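You operate a simulated robot arm through the tools that you are given. There is no shell and no other tool. Be economical: measure what you need, move in short steps, check, and stop when the job is done.

Carry out the task below with a simulated robot arm. There is one attempt and no reset: what you move stays moved.

JOB
Stop the pump, shut the dripping trap cock and blot the water.
Fine: motor switch off first; wet rag in the scrap bin, catch cup under the spout.
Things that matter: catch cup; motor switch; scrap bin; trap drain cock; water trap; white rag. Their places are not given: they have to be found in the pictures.

Only the result counts: the job must be done as asked and must still hold three seconds after the hand-in. Knocking over, shifting, dropping, spilling or breaking anything else fails it.

ROBOT AND FRAMES
A 6-joint arm with a two-finger parallel gripper, fixed in place. Base frame: the origin is at the foot of the arm, x ahead of it, y to its left, z up; the work surface is at about z = 767. Lengths are in mm, angles in degrees, forces in N, time in s.
With the tool pointing down near the work surface it reaches from about 260 to 680 mm from the base axis. Its first joint turns from -66.0 to 66.0 degrees. Payload 2.9 kg.
Tool frame: the origin (TCP) lies between the finger pads and is the grasp point; the fingertips stand 30 mm ahead of it; z points along the fingers, y is the line along which they close. Largest opening 110 mm; finger width 20, thickness 10; the body of the gripper, 48 by 112 mm, starts 55 mm behind the TCP.
Orientation is that of the tool frame in the base frame, as a unit quaternion [w, x, y, z]. With the fingers straight down and closing along the base's y, the tool's x points along the base's -x, its y along +y and its z along -z.

CONTROLS
- The arm moves only by the tool servo_tool. Its argument "steps" is a list of rows, each a list of 3 entries, a list of its own where there are three numbers: the gripper command, from -1 (shut) to 1 (fully open), values between in proportion, then the shift along the tool's x, y, z in units of 30 mm (1.0 is 30 mm), then the turn, a rotation vector about the tool's x, y, z in units of 4 degrees (1.0 is 4 degrees). In form: [[grip, [tx, ty, tz], [rx, ry, rz]], ...]. A call has 1 to 12 rows; each row shifts and turns the commanded pose from where the row before left it, along the tool's axes as they then stand. A call with a number of a shift or a turn outside -1 to 1 is refused whole. Rows are played at 5 a second. More than 50 mm and 8.6 degrees between two rows, or a gripper value outside its range, and nothing of the call is played. A pose out of reach is approached as far as the arm can. The call stops where the force on the tool passes 70 N (or 10 N more than at its start, if that is more) or the arm is blocked; 0.2 s more then pass. Each finger travels about 108 mm/s and halts on what it meets, pressing with about 39 N; the grip force reading is that of the motor and also rises with nothing between the fingers. The clock runs only during rows and for 0.2 s after the last one: add rows that do not move to give the fingers time. The reply holds the time, the measured pose of the TCP, the force on the tool along the base axes, the opening and the grip force, in the units named above and with some noise, with the torque about the TCP (base axes, N m) and any sound that the robot's microphone picked up, and new pictures: "show" is both (left out), scene, wrist or none.
- Cameras (640 x 400 px; columns grow to the right, rows downward): "scene" is fixed at [93.5, 456.2, 1401.1]; the picture's right is [-0.54, -0.84, 0.00], its down [-0.39, 0.25, -0.89] and it looks along [0.74, -0.48, -0.46] (base axes); focal length 271 px, centre (320, 200). "wrist" rides on the gripper at [72, 17, -103] in the tool frame; the picture's right is [-0.23, 0.97, 0.00], its down [-0.76, -0.18, -0.62] and it looks along [-0.61, -0.14, 0.78] (tool axes); focal length 222 px, centre (320, 200).
- point_at(camera, pixels): there is no depth. For up to 12 entries [column, row, z] of the newest picture of that camera ("zoom" is the newest enlarged one), the place [x, y] in the base frame at which the ray of that pixel passes the height z, good to about 2 mm, but the place of the scene camera against the robot may be out by one fixed shift of up to 12 mm in any direction. The clock stands still meanwhile.
- enlarge(camera, box): a new picture of the part [left, top, right, bottom] of that camera's present view, enlarged. The clock stands still meanwhile.
- close_job(): hands the job in; it is judged then, once.

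Keep the steps short. Do not move on a guess: measure, check each grasp and each placing, and mend mistakes. In all there are 80 turns and 200 pictures (those below and enlarged ones count). Leave the gripper open and the arm clear of the work at the hand-in unless told otherwise, and finish with a single line.

The tools are called as name(argument=value, ...) on one line, values as JSON. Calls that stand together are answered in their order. servo_tool: Moves the arm, as the interface text tells. Its arguments: {"type":"object","properties":{"steps":{"type":"array"},"show":{"type":"string","enum":["both","scene","wrist","none"]}},"required":["steps"]} The other tools are called the same way: point_at (camera, pixels) gives the place at which the rays of pixels pass given heights; enlarge (camera, box) takes an enlarged picture of a part of a camera's view; close_job () hands the job in.

At the start:

```text
time_s: 0.0
ee_pos: [449.0, 51.8, 1232.4]
tool_rot: [0.0, 0.0, 1.0, 0.0]
force: [0.6, -0.2, -0.1]
ft_torque: [0.0, 0.01, 0.02]
finger_gap: 110.1
grasp_force: 0.0
```

scene: 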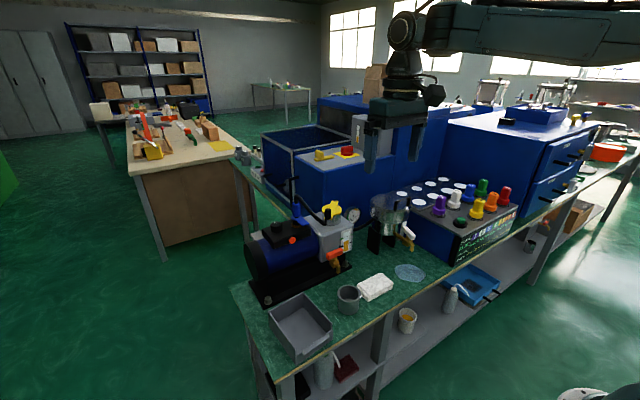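
wrist: 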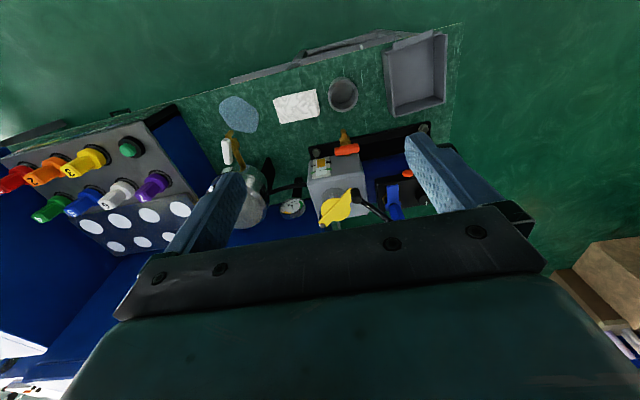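

I see the pump (blue, ~(290,250)), a trap with a white-handled cock (~(405,235)), a puddle (410,272), a white rag (375,287), a cup (348,297) and a grey bin (298,325). First I'll enlarge both views.

enlarge(camera="scene", box=[230, 180, 350, 255])

enlarge(camera="scene", box=[330, 180, 450, 310])

enlarge(camera="wrist", box=[200, 30, 460, 230])

point_at(camera="wrist", pixels=[[239, 115, 767], [297, 107, 780], [343, 82, 850], [343, 104, 767], [415, 75, 767], [228, 152, 850], [346, 149, 850], [408, 174, 900], [335, 208, 950], [250, 205, 850]])

point_at(camera="scene", pixels=[[410, 272, 767], [375, 287, 780], [348, 288, 840], [348, 310, 767], [298, 330, 767], [408, 230, 850], [335, 257, 850], [292, 240, 900], [332, 209, 950]])

```text
5.33 times, centred on (290, 218) of scene
```

zoom: 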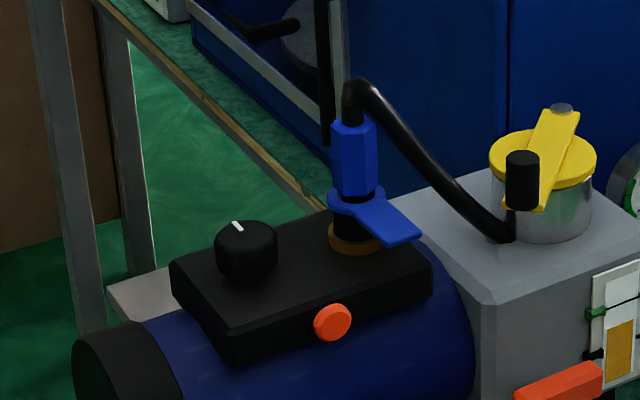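

```text
3.08 times, centred on (390, 245) of scene
```

zoom: 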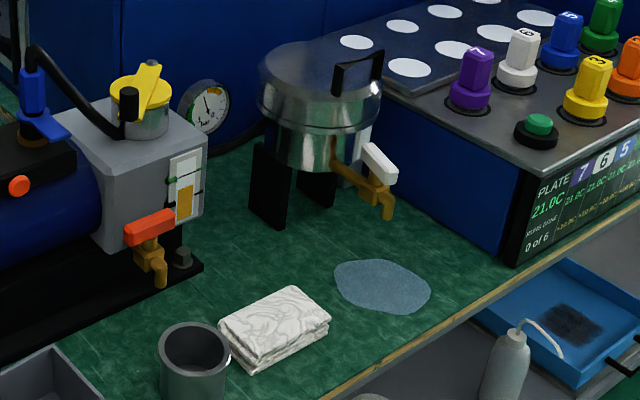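

```text
2.00 times, centred on (330, 130) of wrist
```

zoom: 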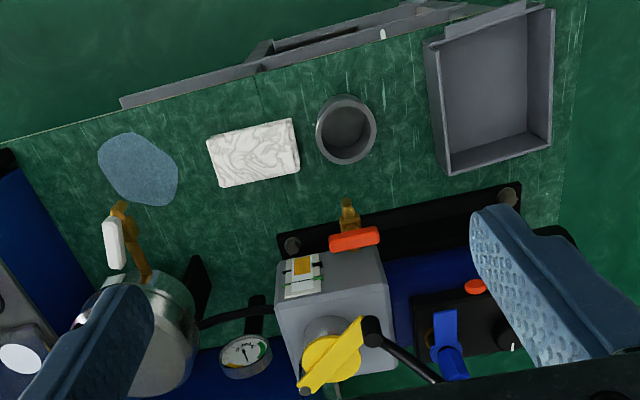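

```text
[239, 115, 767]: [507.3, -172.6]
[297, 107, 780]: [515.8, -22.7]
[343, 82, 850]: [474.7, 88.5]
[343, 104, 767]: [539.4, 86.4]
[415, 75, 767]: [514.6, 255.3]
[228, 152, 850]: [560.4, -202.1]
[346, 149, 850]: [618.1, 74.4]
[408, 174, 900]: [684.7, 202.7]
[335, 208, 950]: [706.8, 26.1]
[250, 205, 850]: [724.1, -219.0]
```

```text
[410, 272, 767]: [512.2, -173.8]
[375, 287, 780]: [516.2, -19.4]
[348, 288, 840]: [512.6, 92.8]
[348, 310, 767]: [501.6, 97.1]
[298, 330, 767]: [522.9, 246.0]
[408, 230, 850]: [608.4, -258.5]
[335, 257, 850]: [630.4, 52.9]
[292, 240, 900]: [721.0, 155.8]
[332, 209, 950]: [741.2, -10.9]
```

Next I'll move the hand nearer the motor, 90 mm to +y and 120 mm down over free space, for a closer look and to hear any sound.

servo_tool(steps=[[1, [0, 1, 0], [0, 0, 0]], [1, [0, 1, 0], [0, 0, 0]], [1, [0, 1, 0], [0, 0, 0]], [1, [0, 1, 1], [0, 0, 0]], [1, [0, 0, 1], [0, 0, 0]], [1, [0, 0, 1], [0, 0, 0]], [1, [0, 0, 1], [0, 0, 0]], [1, [0, 0, 0], [0, 0, 0]]])

```text
time_s: 1.8
ee_pos: [447.0, 170.7, 1111.8]
tool_rot: [0.0, -0.001, 1.0, 0.0]
force: [-0.3, 0.4, -1.1]
ft_torque: [0.01, -0.01, -0.03]
finger_gap: 109.8
grasp_force: 0.1
```

scene: 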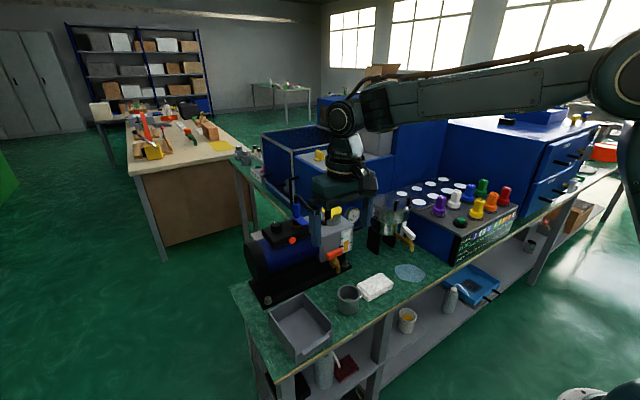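
wrist: 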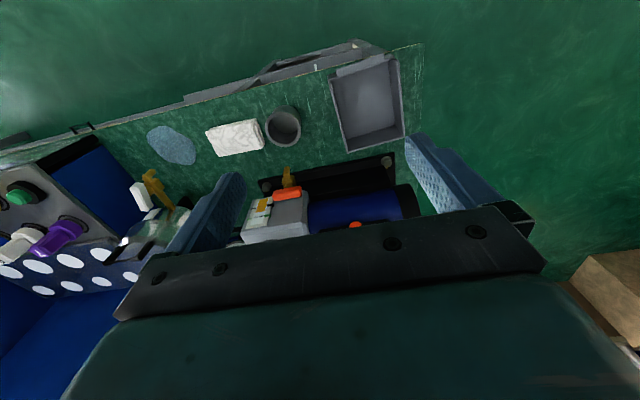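

No sound is reported. I'll zoom hard on the motor box to read the switch at about (276,227) and the red-orange button at (292,240), and look at both cocks.

enlarge(camera="scene", box=[262, 212, 310, 252])

enlarge(camera="scene", box=[365, 200, 429, 250])

enlarge(camera="wrist", box=[110, 100, 230, 250])

enlarge(camera="wrist", box=[230, 150, 400, 250])

```text
10.00 times, centred on (286, 232) of scene
```

zoom: 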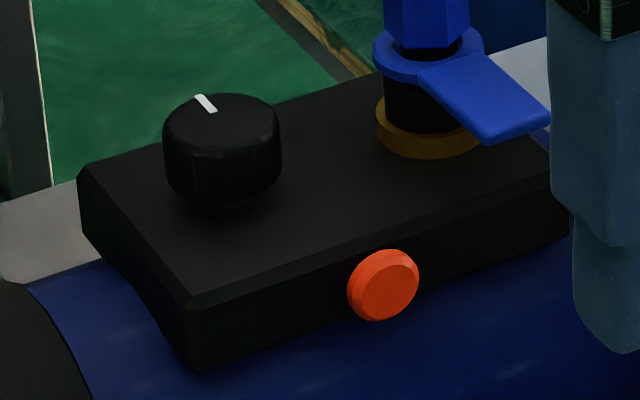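

```text
8.00 times, centred on (397, 225) of scene
```

zoom: 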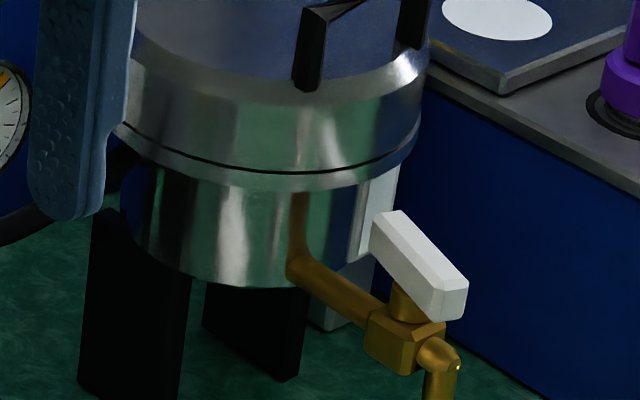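

```text
2.67 times, centred on (170, 175) of wrist
```

zoom: 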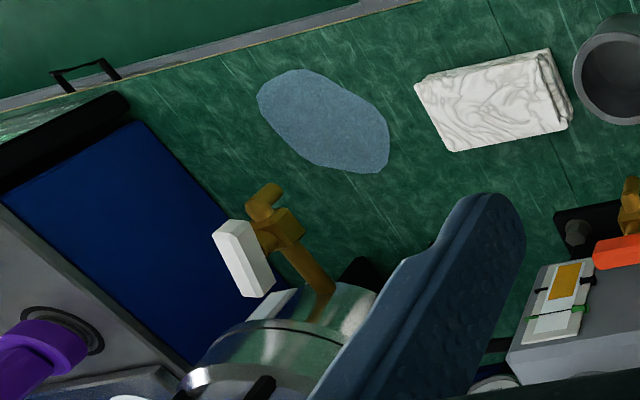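

```text
3.76 times, centred on (315, 200) of wrist
```

zoom: 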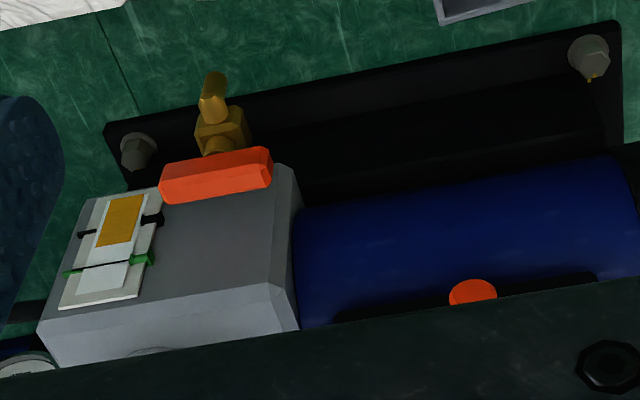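

The motor box carries a black knob with a white pointer (~[698,211,980] by triangulation) and a round red-orange button on its front (~[645,186,957]). I need a look from above for markings, so I'll move 150 mm forward at this height, which is clear of everything below.

servo_tool(steps=[[1, [-1, 0, 0], [0, 0, 0]], [1, [-1, 0.5, 0], [0, 0, 0]], [1, [-1, 0.5, 0], [0, 0, 0]], [1, [-1, 0, 0], [0, 0, 0]], [1, [-1, 0, 0], [0, 0, 0]], [1, [0, 0, 0], [0, 0, 0]]])

enlarge(camera="wrist", box=[240, 100, 420, 220])

```text
time_s: 3.2
ee_pos: [598.4, 200.6, 1112.4]
tool_rot: [-0.001, 0.0, 1.0, 0.0]
force: [0.3, -0.1, 0.5]
ft_torque: [0.02, -0.02, 0.0]
finger_gap: 109.9
grasp_force: 0.0
```

scene: 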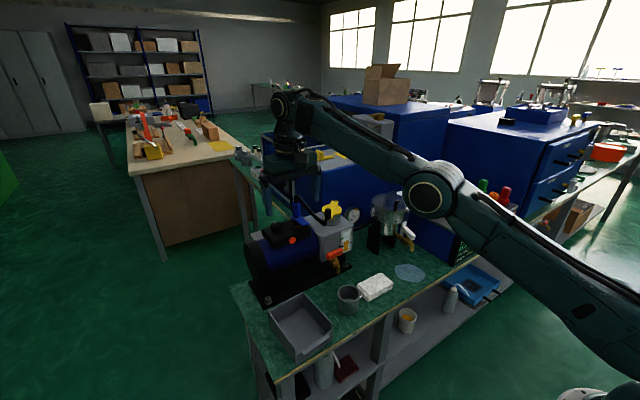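
wrist: 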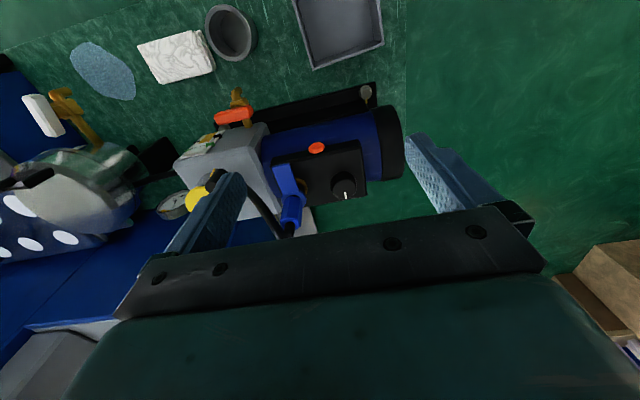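

```text
3.33 times, centred on (330, 160) of wrist
```

zoom: 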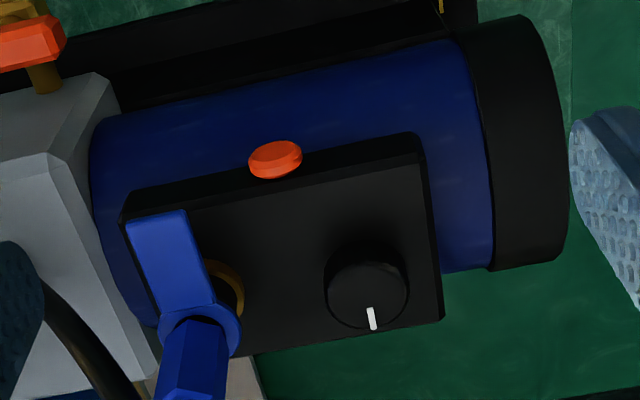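

No labels. I'll fix the heights of the button (wrist ~(316.5,148)) and the knob top (wrist ~(344.4,188.5)) from both cameras, and check the shift using the cup rim, bin corner and motor features.

point_at(camera="wrist", pixels=[[316.5, 148, 940], [316.5, 148, 980], [344.4, 188.5, 960], [344.4, 188.5, 1000], [361, 142, 940], [361, 142, 980], [293, 217, 1000], [293, 217, 1040], [305, 62, 767], [382, 42, 767], [240, 88, 850], [283, 168, 980]])

point_at(camera="scene", pixels=[[292.3, 240.5, 940], [292.3, 240.5, 980], [276.2, 224.5, 960], [276.2, 224.5, 1000], [272.9, 243.5, 940], [272.9, 243.5, 980]])

enlarge(camera="wrist", box=[10, 30, 170, 180])

```text
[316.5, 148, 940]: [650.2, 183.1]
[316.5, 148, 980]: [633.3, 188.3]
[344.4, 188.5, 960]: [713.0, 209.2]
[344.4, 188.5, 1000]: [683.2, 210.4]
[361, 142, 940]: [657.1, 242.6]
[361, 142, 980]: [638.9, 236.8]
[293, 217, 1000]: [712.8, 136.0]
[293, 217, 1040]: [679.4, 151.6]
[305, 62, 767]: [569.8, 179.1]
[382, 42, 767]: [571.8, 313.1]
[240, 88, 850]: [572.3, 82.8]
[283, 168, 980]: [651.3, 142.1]
```

```text
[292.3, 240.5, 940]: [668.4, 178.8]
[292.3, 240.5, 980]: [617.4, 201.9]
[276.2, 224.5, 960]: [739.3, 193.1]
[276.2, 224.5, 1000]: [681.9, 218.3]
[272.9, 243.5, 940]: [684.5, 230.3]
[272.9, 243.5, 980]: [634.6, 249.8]
```

```text
2.67 times, centred on (90, 105) of wrist
```

zoom: 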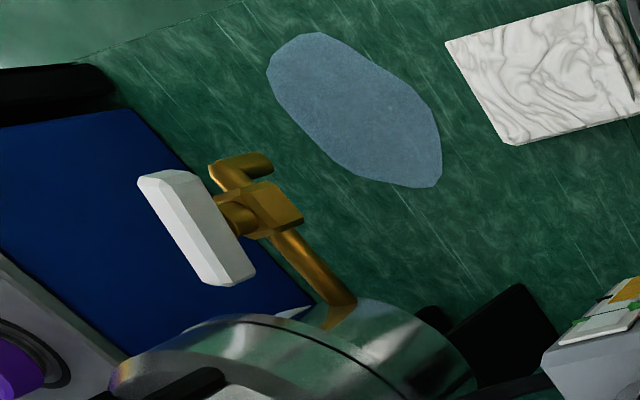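

The pair of views puts the button at about [643,185,957] and the knob top at [688,210,~991]. A button press is the most reversible test, so I'll shut the fingers and lower them in front of the button (tip at about z 953), still at x≈598.

servo_tool(steps=[[-1, [0, -0.5, 0], [0, 0, 0]], [-1, [0, 0, 1], [0, 0, 0]], [-1, [0.3, 0, 1], [0, 0, 0]], [-1, [0, 0, 1], [0, 0, 0]], [-1, [0, 0, 0.9], [0, 0, 0]], [-1, [0, 0, 0.4], [0, 0, 0]], [-1, [0, 0, 0], [0, 0, 0]]])

enlarge(camera="scene", box=[240, 180, 368, 260])

enlarge(camera="wrist", box=[220, 80, 420, 220])

```text
time_s: 4.8
ee_pos: [590.8, 185.3, 982.5]
tool_rot: [0.0, 0.001, 1.0, 0.0]
force: [-0.6, -0.7, -0.2]
ft_torque: [0.02, 0.01, 0.01]
finger_gap: 0.0
grasp_force: 37.6
```

scene: 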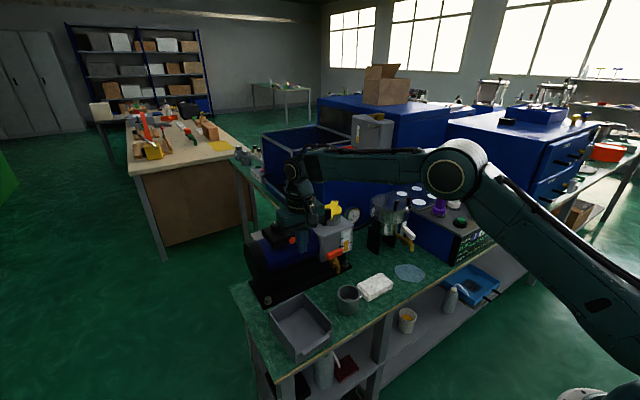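
wrist: 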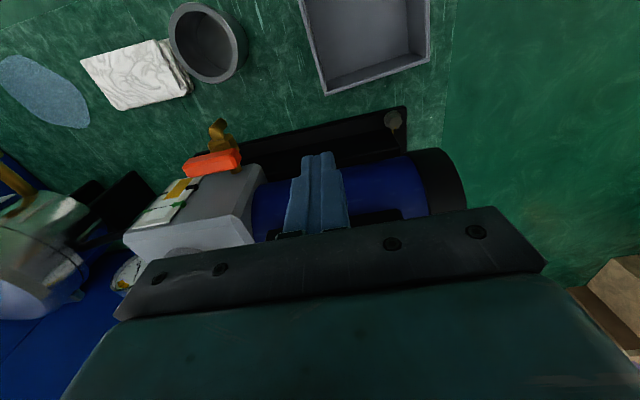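

```text
5.00 times, centred on (304, 220) of scene
```

zoom: 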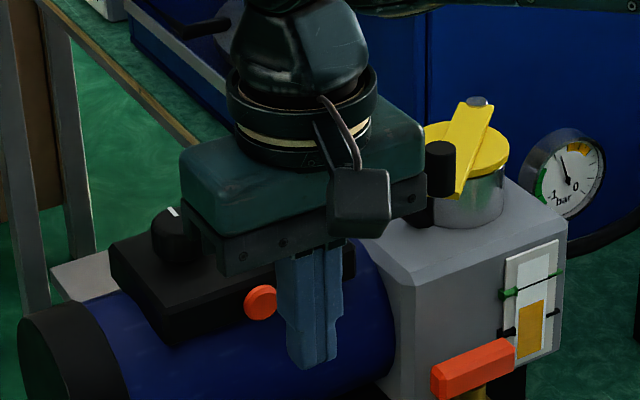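

```text
2.86 times, centred on (320, 150) of wrist
```

zoom: 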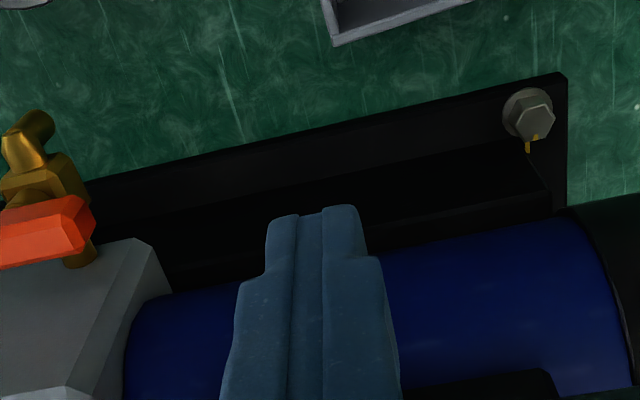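

Clear so far; the fingers stand in front of the box and the button is at scene (292,240). I'll advance slowly in +x: 24 mm, then 3 mm rows, watching the force.

servo_tool(steps=[[-1, [-0.5, 0, 0], [0, 0, 0]], [-1, [-0.3, 0, 0], [0, 0, 0]], [-1, [-0.1, 0, 0], [0, 0, 0]], [-1, [-0.1, 0, 0], [0, 0, 0]], [-1, [-0.1, 0, 0], [0, 0, 0]], [-1, [0, 0, 0], [0, 0, 0]]], show="none")

enlarge(camera="scene", box=[264, 210, 328, 250])

```text
time_s: 6.2
ee_pos: [622.6, 184.9, 983.2]
tool_rot: [-0.001, 0.001, 1.0, 0.0]
force: [-0.3, -0.6, -0.7]
ft_torque: [0.0, -0.02, -0.01]
finger_gap: 0.0
grasp_force: 37.3
```

```text
10.00 times, centred on (296, 230) of scene
```

zoom: 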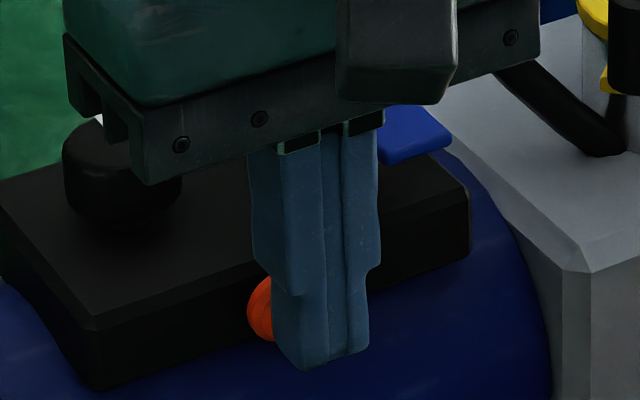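

No contact yet, and the fingers cover the button. I'll go on in 2 mm rows.

servo_tool(steps=[[-1, [-0.07, 0, 0], [0, 0, 0]], [-1, [-0.07, 0, 0], [0, 0, 0]], [-1, [-0.07, 0, 0], [0, 0, 0]], [-1, [-0.07, 0, 0], [0, 0, 0]], [-1, [0, 0, 0], [0, 0, 0]]], show="none")

```text
time_s: 7.4
ee_pos: [631.9, 186.5, 982.4]
tool_rot: [0.0, 0.0, 1.0, 0.0]
force: [0.2, 0.4, 0.4]
ft_torque: [0.03, 0.04, 0.01]
finger_gap: 0.0
grasp_force: 37.5
```

Still free at x≈632. I'll carry on.

servo_tool(steps=[[-1, [-0.06, 0, 0], [0, 0, 0]], [-1, [-0.06, 0, 0], [0, 0, 0]], [-1, [-0.06, 0, 0], [0, 0, 0]], [-1, [0, 0, 0], [0, 0, 0]]], show="none")

enlarge(camera="scene", box=[264, 210, 328, 250])

```text
time_s: 8.4
ee_pos: [637.3, 185.7, 983.8]
tool_rot: [0.0, 0.0, 1.0, 0.0]
force: [-5.3, 0.3, 1.2]
ft_torque: [0.0, 0.09, -0.01]
finger_gap: 0.1
grasp_force: 37.8
heard: click
```

```text
10.00 times, centred on (296, 230) of scene
```

zoom: 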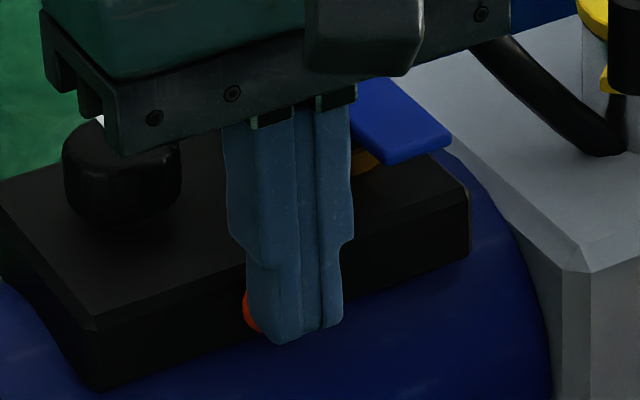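

A click at 5 N: the button is a working push switch. I'll back off 60 mm without pressing again and look at the button and the gauge.

servo_tool(steps=[[-1, [1, 0, 0], [0, 0, 0]], [-1, [1, 0, -0.5], [0, 0, 0]], [-1, [0, 0, -1], [0, 0, 0]], [-1, [0, 0, -1], [0, 0, 0]], [-1, [0, 0, -1], [0, 0, 0]], [-1, [0, 0, 0], [0, 0, 0]]])

enlarge(camera="scene", box=[262, 212, 310, 252])

enlarge(camera="scene", box=[330, 195, 378, 235])

```text
time_s: 9.8
ee_pos: [576.9, 185.6, 1089.3]
tool_rot: [0.001, 0.0, 1.0, 0.0]
force: [0.8, 0.3, 0.1]
ft_torque: [0.01, 0.0, 0.01]
finger_gap: 0.0
grasp_force: 37.8
```

scene: 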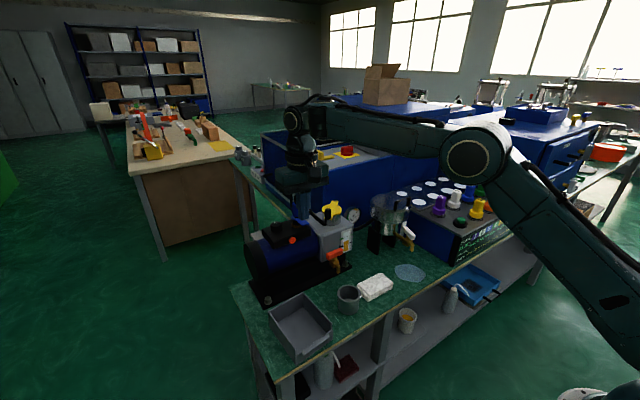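
wrist: 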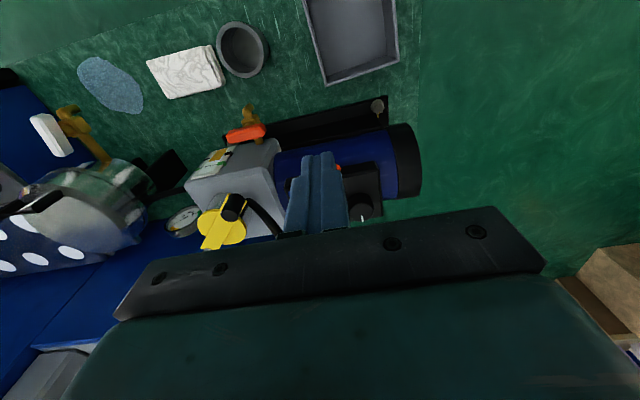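

```text
10.00 times, centred on (286, 232) of scene
```

zoom: 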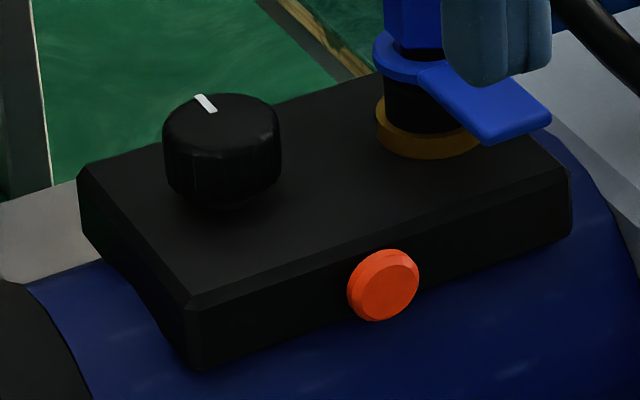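

```text
10.00 times, centred on (354, 215) of scene
```

zoom: 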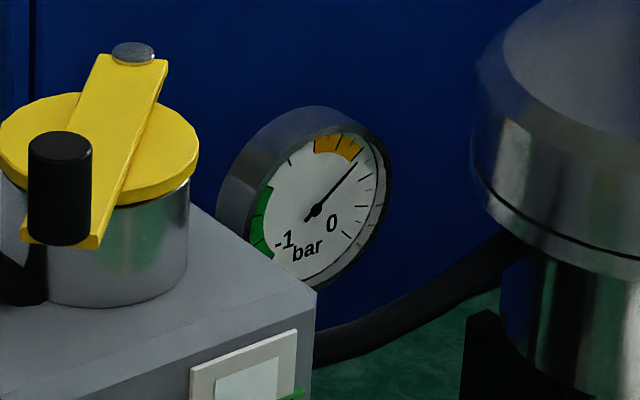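

The gauge needle has swung up toward 0 and is on its way to atmosphere, so the pump is off and the button has sprung back. Next is the white-handled trap cock. I'll travel at this height to above the cock area (x≈500, y≈-145).

servo_tool(steps=[[0, [1, -1, 0], [0, 0, 0]], [0, [1, -1, 0], [0, 0, 0]], [0, [0.5, -1, 0], [0, 0, 0]], [0, [0, -1, 0], [0, 0, 0]], [0, [0, -1, 0], [0, 0, 0]], [0, [0, -1, 0], [0, 0, 0]], [0, [0, -1, 0], [0, 0, 0]], [0, [0, -1, 0], [0, 0, 0]], [0, [0, -1, 0], [0, 0, 0]], [0, [0, -1, 0], [0, 0, 0]], [0, [0, -1, 0], [0, 0, 0]], [0, [0, 0, 0], [0, 0, 0]]])

enlarge(camera="wrist", box=[220, 60, 420, 220])

enlarge(camera="scene", box=[325, 195, 453, 285])

```text
time_s: 12.4
ee_pos: [500.1, -143.6, 1088.1]
tool_rot: [0.0, -0.001, 1.0, 0.0]
force: [0.3, 0.1, -0.2]
ft_torque: [-0.01, 0.0, 0.01]
finger_gap: 55.0
grasp_force: 0.2
```

scene: 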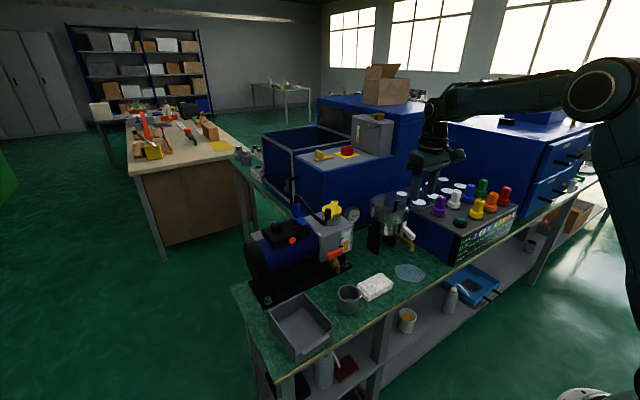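
wrist: 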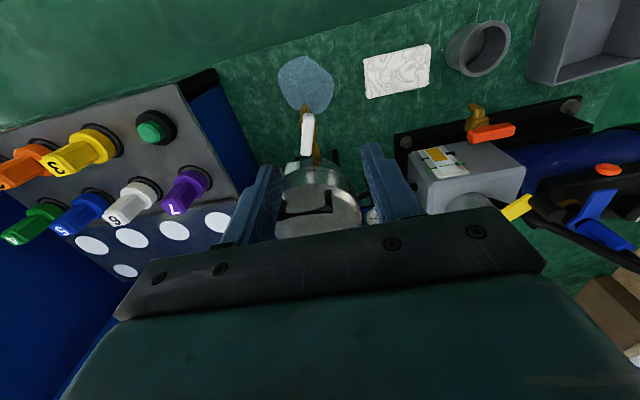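

```text
2.50 times, centred on (320, 140) of wrist
```

zoom: 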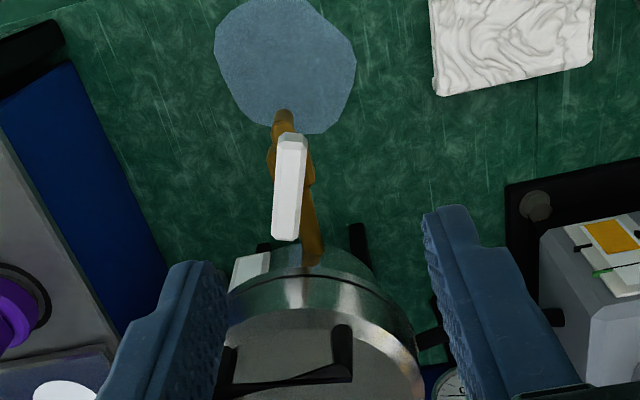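

```text
4.44 times, centred on (389, 240) of scene
```

zoom: 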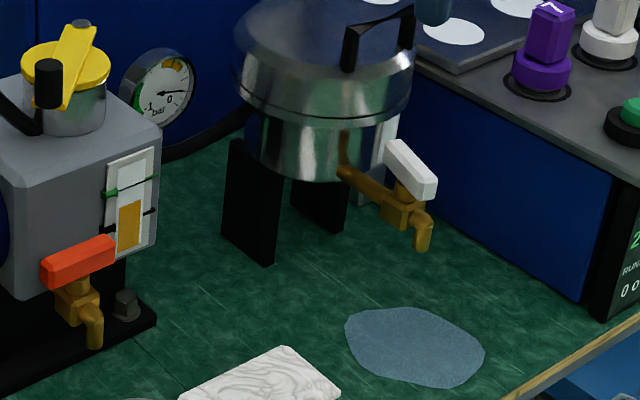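

The gauge reads 0, so the vacuum is gone. Now I'll triangulate the handle (wrist ~(308,134), scene ~(409.3,232.8)) and its ends, the spout, and the lid handle for clearance.

point_at(camera="wrist", pixels=[[307, 134, 860], [307, 134, 900], [308, 116, 880], [305.6, 155.2, 880], [305.2, 107, 820], [305.2, 107, 850], [300, 206, 960], [300, 206, 1000], [305, 83, 767], [397, 71, 785], [478, 48, 850], [478, 48, 767]])

point_at(camera="scene", pixels=[[409.3, 232.8, 860], [409.3, 232.8, 900], [412.4, 250.6, 820], [412.4, 250.6, 850], [399, 203, 960], [399, 203, 1000], [410.4, 272.7, 767]])

```text
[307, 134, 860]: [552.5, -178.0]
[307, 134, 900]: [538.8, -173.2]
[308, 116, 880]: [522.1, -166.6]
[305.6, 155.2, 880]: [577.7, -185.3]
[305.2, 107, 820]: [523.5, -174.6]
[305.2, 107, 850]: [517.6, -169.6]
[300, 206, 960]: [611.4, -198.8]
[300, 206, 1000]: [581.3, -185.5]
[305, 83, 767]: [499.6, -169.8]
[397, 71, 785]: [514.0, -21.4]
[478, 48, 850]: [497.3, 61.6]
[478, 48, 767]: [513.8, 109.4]
```

```text
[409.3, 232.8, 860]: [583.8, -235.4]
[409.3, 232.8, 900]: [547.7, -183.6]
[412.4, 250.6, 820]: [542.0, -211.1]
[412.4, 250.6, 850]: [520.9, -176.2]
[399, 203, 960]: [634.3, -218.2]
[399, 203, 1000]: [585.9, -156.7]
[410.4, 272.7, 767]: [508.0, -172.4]
```

The handle is at about [537,-172,905], with its long axis along the pipe, about -18° from +x. The trap lid's black grip may crowd the hand, so I'll rise 60 mm and go 90 mm forward to see the vessel top properly.

servo_tool(steps=[[0, [0, 0, -1], [0, 0, 0]], [0, [0, 0, -1], [0, 0, 0]], [0, [-1, 0, 0], [0, 0, 0]], [0, [-1, 0, 0], [0, 0, 0]], [0, [-1, 0, 0], [0, 0, 0]], [0, [0, 0, 0], [0, 0, 0]]], show="none")

enlarge(camera="wrist", box=[220, 40, 420, 220])

enlarge(camera="scene", box=[360, 180, 424, 230])

```text
time_s: 13.8
ee_pos: [591.5, -144.9, 1148.5]
tool_rot: [-0.002, 0.0, 1.0, 0.001]
force: [0.2, 0.5, -0.1]
ft_torque: [0.02, 0.02, 0.01]
finger_gap: 55.0
grasp_force: 0.0
```

```text
2.22 times, centred on (320, 130) of wrist
```

zoom: 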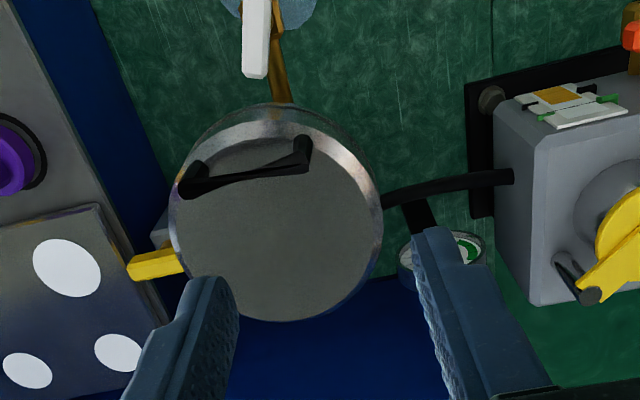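

```text
8.00 times, centred on (392, 205) of scene
```

zoom: 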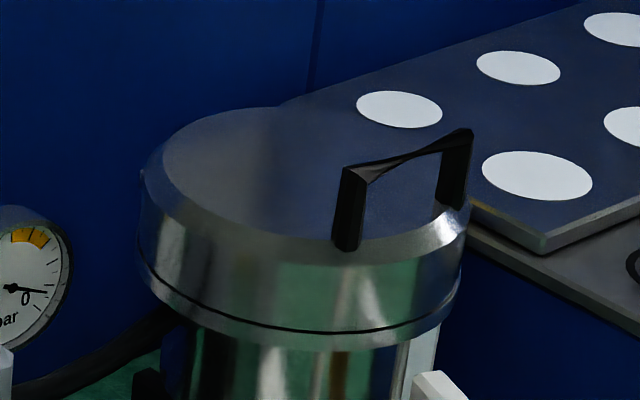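

point_at(camera="wrist", pixels=[[311, 116.5, 960], [311, 116.5, 1000], [261.4, 128.6, 960], [261.4, 128.6, 1000], [307, 91, 900], [307, 91, 950]])

point_at(camera="scene", pixels=[[396.4, 201, 960], [396.4, 201, 1000], [409.3, 196.5, 960], [409.3, 196.5, 1000]])

```text
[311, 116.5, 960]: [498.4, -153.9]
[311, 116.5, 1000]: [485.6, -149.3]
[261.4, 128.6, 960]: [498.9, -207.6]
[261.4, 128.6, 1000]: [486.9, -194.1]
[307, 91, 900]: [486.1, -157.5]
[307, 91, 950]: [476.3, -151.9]
```

```text
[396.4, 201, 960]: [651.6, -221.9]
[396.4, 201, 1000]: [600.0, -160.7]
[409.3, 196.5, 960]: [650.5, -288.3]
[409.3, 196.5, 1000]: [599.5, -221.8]
```

The lid's grip top is at about [596,-157…-216,1002]. Grasping and turning the cock 90° would bring the gripper body against it, so I'll push the handle's near end with the closed fingers from the robot side instead, which stays clear. I'll move above a point beside the near end (x≈516, y≈-197), down to TCP z≈960, and look.

servo_tool(steps=[[-1, [0.9, -0.6, 0], [0, 0, 0]], [-1, [0.9, -0.6, 0], [0, 0, 0]], [-1, [0.7, -0.53, 0], [0, 0, 0]], [-1, [0, 0, 1], [0, 0, 0]], [-1, [0, 0, 1], [0, 0, 0]], [-1, [0, 0, 1], [0, 0, 0]], [-1, [0, 0, 1], [0, 0, 0]], [-1, [0, 0, 1], [0, 0, 0]], [-1, [0, 0, 1], [0, 0, 0]], [-1, [0, 0, 0.25], [0, 0, 0]], [-1, [0, 0, 0], [0, 0, 0]]])

enlarge(camera="wrist", box=[240, 80, 400, 220])

enlarge(camera="scene", box=[376, 200, 440, 250])

```text
time_s: 16.2
ee_pos: [517.1, -196.8, 960.7]
tool_rot: [0.0, 0.0, 1.0, 0.0]
force: [0.4, 0.1, 0.3]
ft_torque: [0.01, 0.03, -0.01]
finger_gap: 0.2
grasp_force: 37.9
```

scene: 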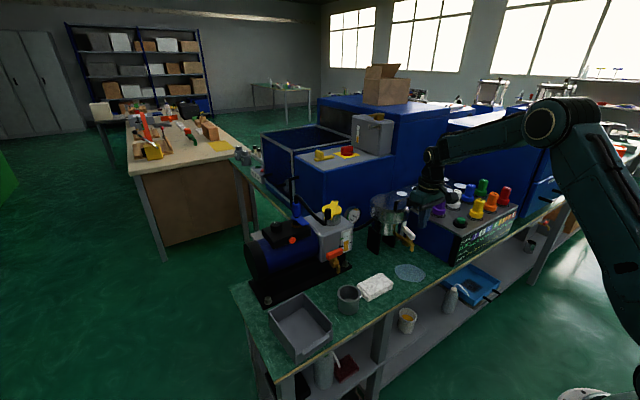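
wrist: 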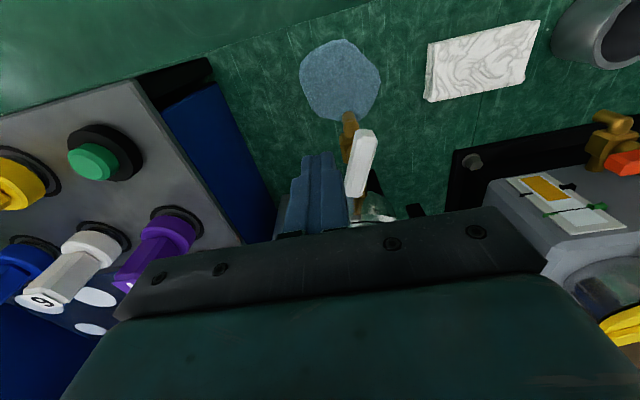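

```text
2.86 times, centred on (320, 150) of wrist
```

zoom: 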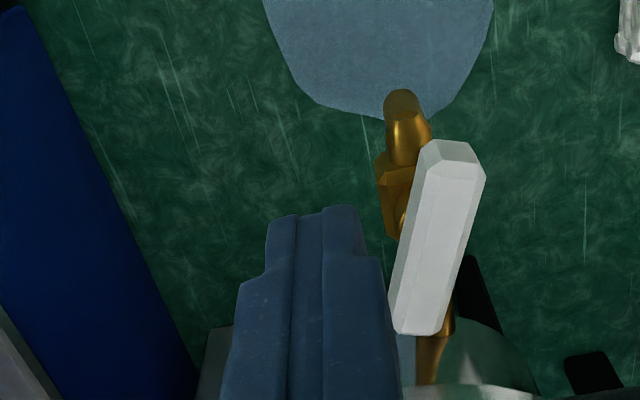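

```text
8.00 times, centred on (408, 225) of scene
```

zoom: 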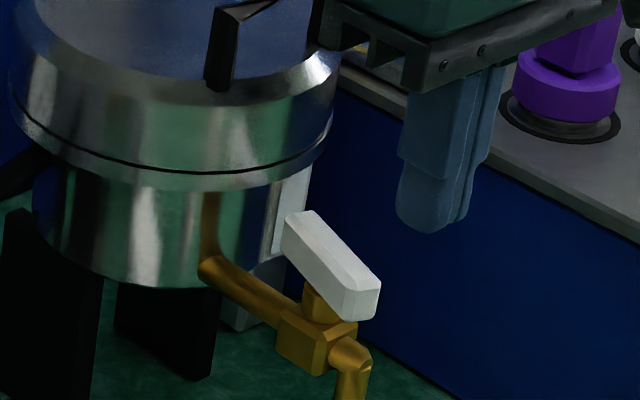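

Next I'll re-measure the handle's near end and far end from this closer wrist view.

point_at(camera="wrist", pixels=[[365, 138, 900], [365, 138, 915], [353, 194, 900], [353, 194, 915], [359, 164, 900], [359, 164, 915]])

point_at(camera="scene", pixels=[[412.5, 234, 900], [412.5, 234, 915], [406, 228.2, 900], [406, 228.2, 915]])

```text
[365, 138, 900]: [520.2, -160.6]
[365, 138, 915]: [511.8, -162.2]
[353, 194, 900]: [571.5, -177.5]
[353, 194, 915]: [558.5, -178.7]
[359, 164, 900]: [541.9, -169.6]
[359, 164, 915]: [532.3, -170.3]
```

```text
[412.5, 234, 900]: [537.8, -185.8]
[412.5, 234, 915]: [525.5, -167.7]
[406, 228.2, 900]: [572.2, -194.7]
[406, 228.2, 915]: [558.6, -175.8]
```

The handle top is at z≈915, with its near end at [512,-162], centre about [535,-170.5] and far end at [558,-179]. I'll lower the closed fingers to TCP z 925 at x 507, y -195, then push gently toward +y (clockwise from above, the usual closing sense) and read the force.

servo_tool(steps=[[-1, [0.33, 0, 0], [0, 0, 0]], [-1, [0, 0, 0.6], [0, 0, 0]], [-1, [0, 0, 0.6], [0, 0, 0]], [-1, [0, 0.25, 0], [0, 0, 0]], [-1, [0, 0.15, 0], [0, 0, 0]], [-1, [0, 0.1, 0], [0, 0, 0]], [-1, [0, 0.1, 0], [0, 0, 0]], [-1, [0, 0, 0], [0, 0, 0]]])

enlarge(camera="wrist", box=[240, 80, 400, 220])

```text
time_s: 18.0
ee_pos: [507.3, -177.4, 925.2]
tool_rot: [0.0, 0.0, 1.0, 0.0]
force: [-0.7, -0.7, 0.6]
ft_torque: [0.01, 0.0, 0.03]
finger_gap: 0.1
grasp_force: 37.3
```

scene: 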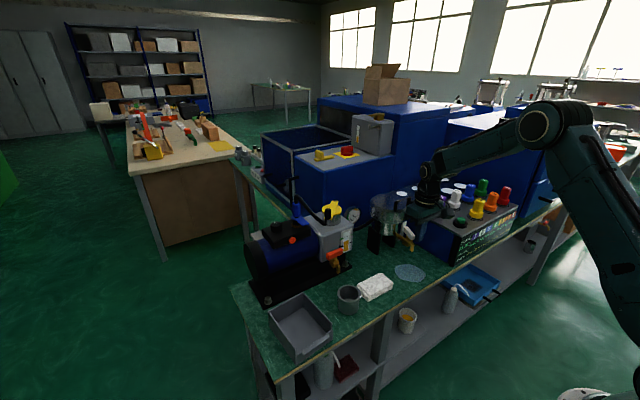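
wrist: 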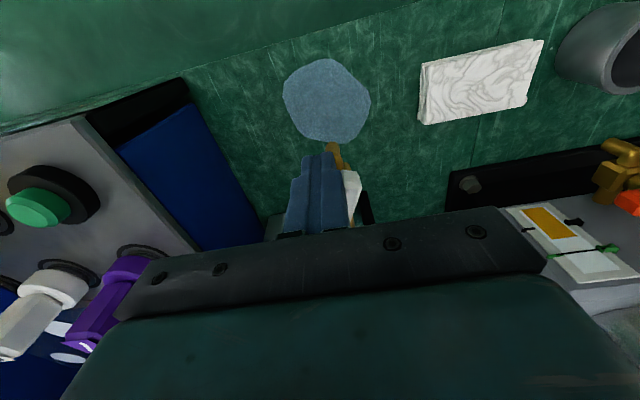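

```text
2.86 times, centred on (320, 150) of wrist
```

zoom: 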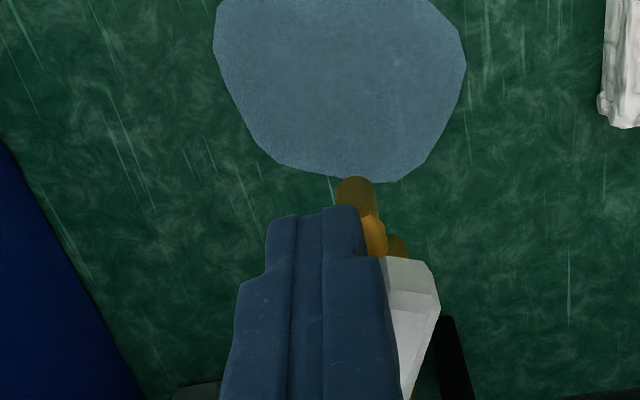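

Just at contact and no force yet. I'll push on in 3 mm rows.

servo_tool(steps=[[-1, [0, 0.1, 0], [0, 0, 0]], [-1, [0, 0.1, 0], [0, 0, 0]], [-1, [0, 0.1, 0], [0, 0, 0]], [-1, [0, 0, 0], [0, 0, 0]]], show="none")

enlarge(camera="wrist", box=[240, 80, 400, 220])

enlarge(camera="scene", box=[376, 200, 440, 250])

```text
time_s: 19.0
ee_pos: [506.7, -169.6, 924.8]
tool_rot: [0.0, 0.0, 1.0, 0.0]
force: [-0.9, 0.0, 0.1]
ft_torque: [0.0, -0.02, 0.01]
finger_gap: 0.0
grasp_force: 37.8
```

```text
2.86 times, centred on (320, 150) of wrist
```

zoom: 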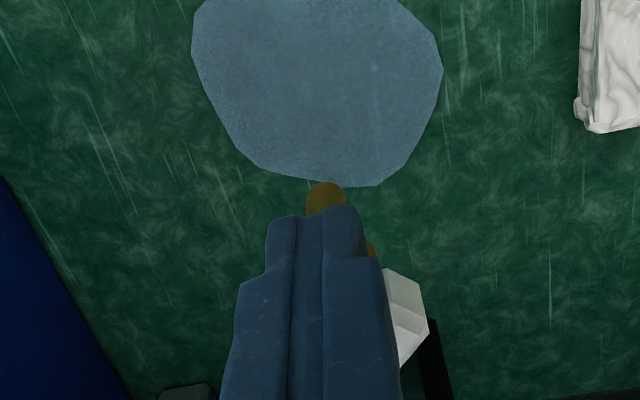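

```text
8.00 times, centred on (408, 225) of scene
```

zoom: 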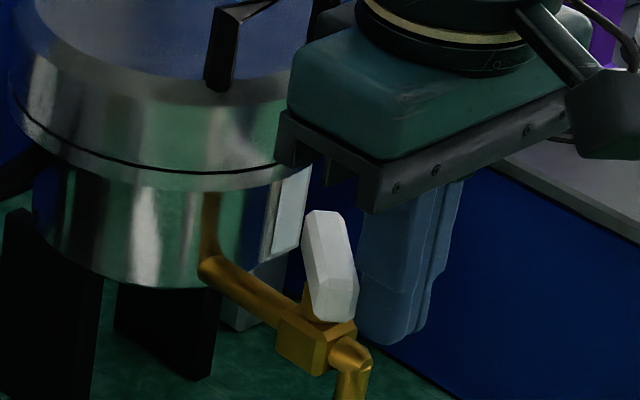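

The handle is turning easily clockwise. I'll follow the arc: +y with growing +x.

servo_tool(steps=[[-1, [-0.1, 0.17, 0], [0, 0, 0]], [-1, [-0.1, 0.22, 0], [0, 0, 0]], [-1, [-0.12, 0.22, 0], [0, 0, 0]], [-1, [-0.13, 0.17, 0], [0, 0, 0]], [-1, [0, 0, 0], [0, 0, 0]]], show="none")

enlarge(camera="wrist", box=[240, 80, 400, 220])

enlarge(camera="scene", box=[376, 200, 440, 250])

```text
time_s: 20.2
ee_pos: [520.6, -145.7, 923.9]
tool_rot: [0.0, 0.0, 1.0, 0.0]
force: [-0.6, 0.0, 0.2]
ft_torque: [0.0, 0.02, 0.01]
finger_gap: 0.4
grasp_force: 37.8
```

```text
2.86 times, centred on (320, 150) of wrist
```

zoom: 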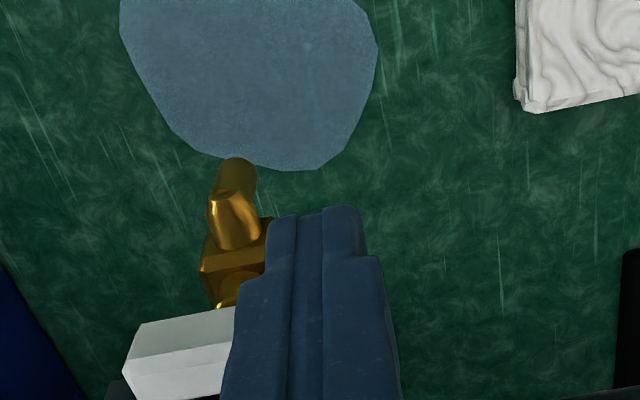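

```text
8.00 times, centred on (408, 225) of scene
```

zoom: 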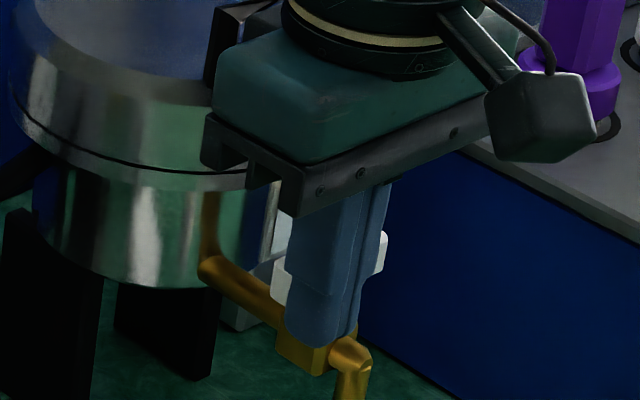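

Almost transverse. I'll push in +x with small rows until I feel the stop.

servo_tool(steps=[[-1, [-0.1, 0.03, 0], [0, 0, 0]], [-1, [-0.07, 0, 0], [0, 0, 0]], [-1, [0, 0, 0], [0, 0, 0]]], show="none")

enlarge(camera="wrist", box=[240, 80, 400, 220])

```text
time_s: 21.0
ee_pos: [521.9, -146.2, 924.1]
tool_rot: [-0.005, 0.002, 1.0, 0.001]
force: [-38.3, -3.6, 14.6]
ft_torque: [-0.33, 0.12, -0.12]
finger_gap: 0.0
grasp_force: 38.0
```

```text
2.86 times, centred on (320, 150) of wrist
```

zoom: 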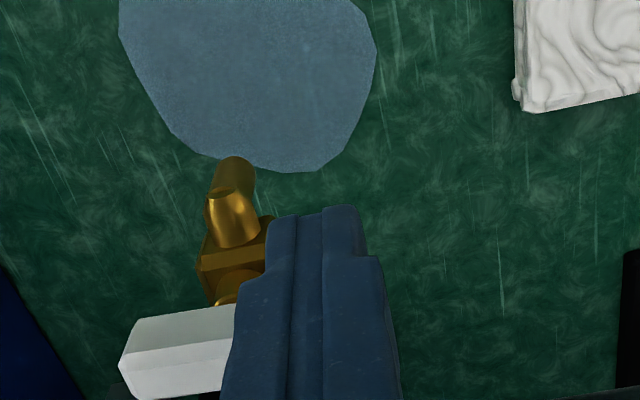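

A hard stop at 38 N: the cock is fully shut, transverse. I'll back off to -x, rise, open up and go over the rag.

servo_tool(steps=[[-1, [0.7, 0, 0], [0, 0, 0]], [-1, [0.8, 0, 0], [0, 0, 0]], [-1, [0, 0, -1], [0, 0, 0]], [-1, [0, 0, -1], [0, 0, 0]], [-1, [0, 0.5, -0.5], [0, 0, 0]], [0, [0, 1, 0], [0, 0, 0]], [0.5, [0, 1, 0], [0, 0, 0]], [1, [0, 1, 0], [0, 0, 0]], [1, [0, 0.6, 0], [0, 0, 0]], [1, [0, 0, 0], [0, 0, 0]]])

enlarge(camera="scene", box=[330, 200, 458, 310])

enlarge(camera="wrist", box=[140, 60, 460, 220])

```text
time_s: 23.2
ee_pos: [480.4, -20.9, 999.9]
tool_rot: [0.0, -0.001, 1.0, 0.0]
force: [0.5, 0.3, -0.2]
ft_torque: [0.0, 0.01, 0.0]
finger_gap: 109.9
grasp_force: 0.1
```

scene: 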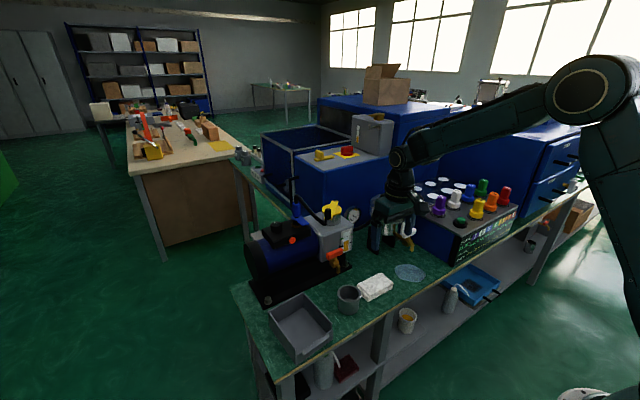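
wrist: 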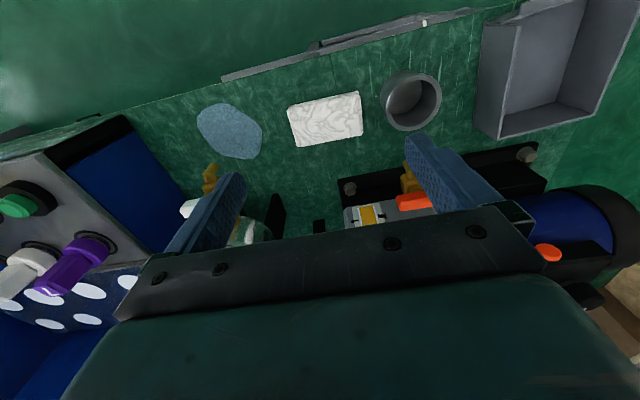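

```text
3.64 times, centred on (394, 255) of scene
```

zoom: 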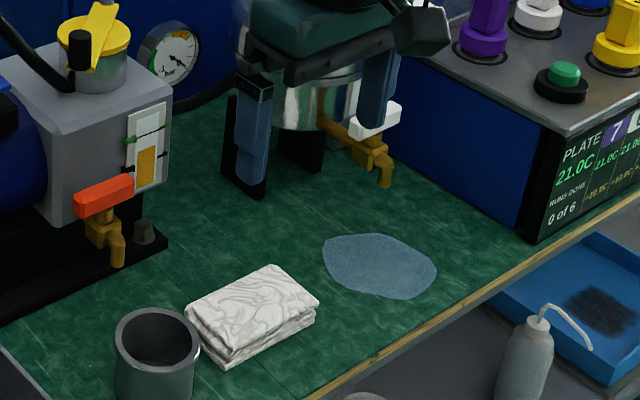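

```text
2.00 times, centred on (300, 140) of wrist
```

zoom: 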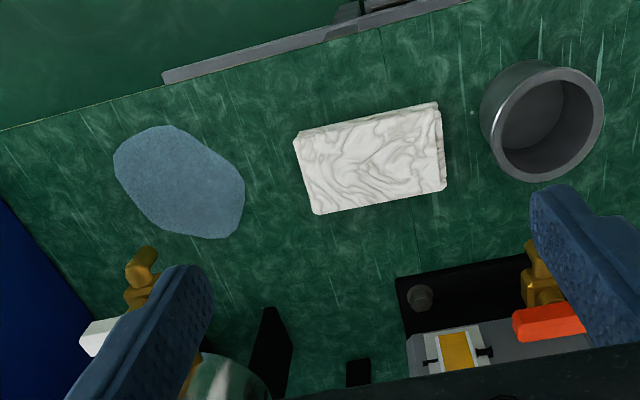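

I'll measure the rag, puddle, cup and bin.

point_at(camera="wrist", pixels=[[287.5, 110, 787], [358.5, 92.5, 787], [362.5, 132.5, 787], [299, 146.5, 787], [197, 122.5, 767], [262, 130, 767], [222, 103, 767], [251, 159, 767], [411, 101, 830], [411, 101, 850], [497, 130, 767], [575, 110, 767]])

point_at(camera="scene", pixels=[[349, 292.5, 830], [349, 292.5, 850], [368, 286, 787], [374, 287, 787], [274, 310, 767], [297, 300, 850], [297, 300, 830]])

enlarge(camera="scene", box=[260, 270, 400, 360])

```text
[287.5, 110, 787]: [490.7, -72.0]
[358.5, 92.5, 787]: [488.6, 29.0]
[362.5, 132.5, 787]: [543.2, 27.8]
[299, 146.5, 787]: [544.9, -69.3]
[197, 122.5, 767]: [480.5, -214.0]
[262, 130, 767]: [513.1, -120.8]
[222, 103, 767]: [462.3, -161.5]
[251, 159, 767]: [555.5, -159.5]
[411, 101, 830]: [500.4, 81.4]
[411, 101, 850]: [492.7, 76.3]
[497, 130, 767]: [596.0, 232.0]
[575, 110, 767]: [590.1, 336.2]
```

```text
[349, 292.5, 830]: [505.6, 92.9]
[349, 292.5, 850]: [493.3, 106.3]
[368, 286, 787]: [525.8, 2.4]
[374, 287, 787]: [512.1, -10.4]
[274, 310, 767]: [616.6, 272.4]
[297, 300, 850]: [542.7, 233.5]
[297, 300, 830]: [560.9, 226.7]
```

```text
4.44 times, centred on (330, 315) of scene
```

zoom: 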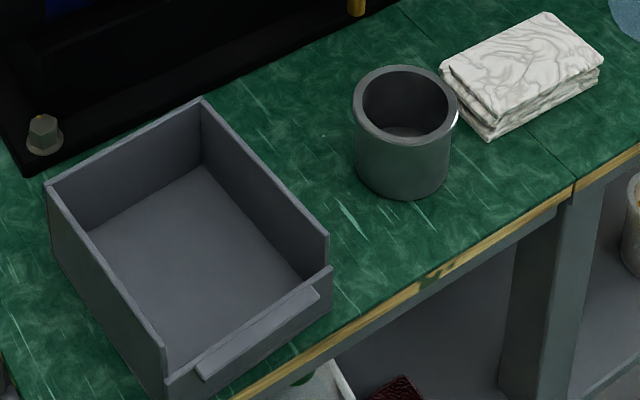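

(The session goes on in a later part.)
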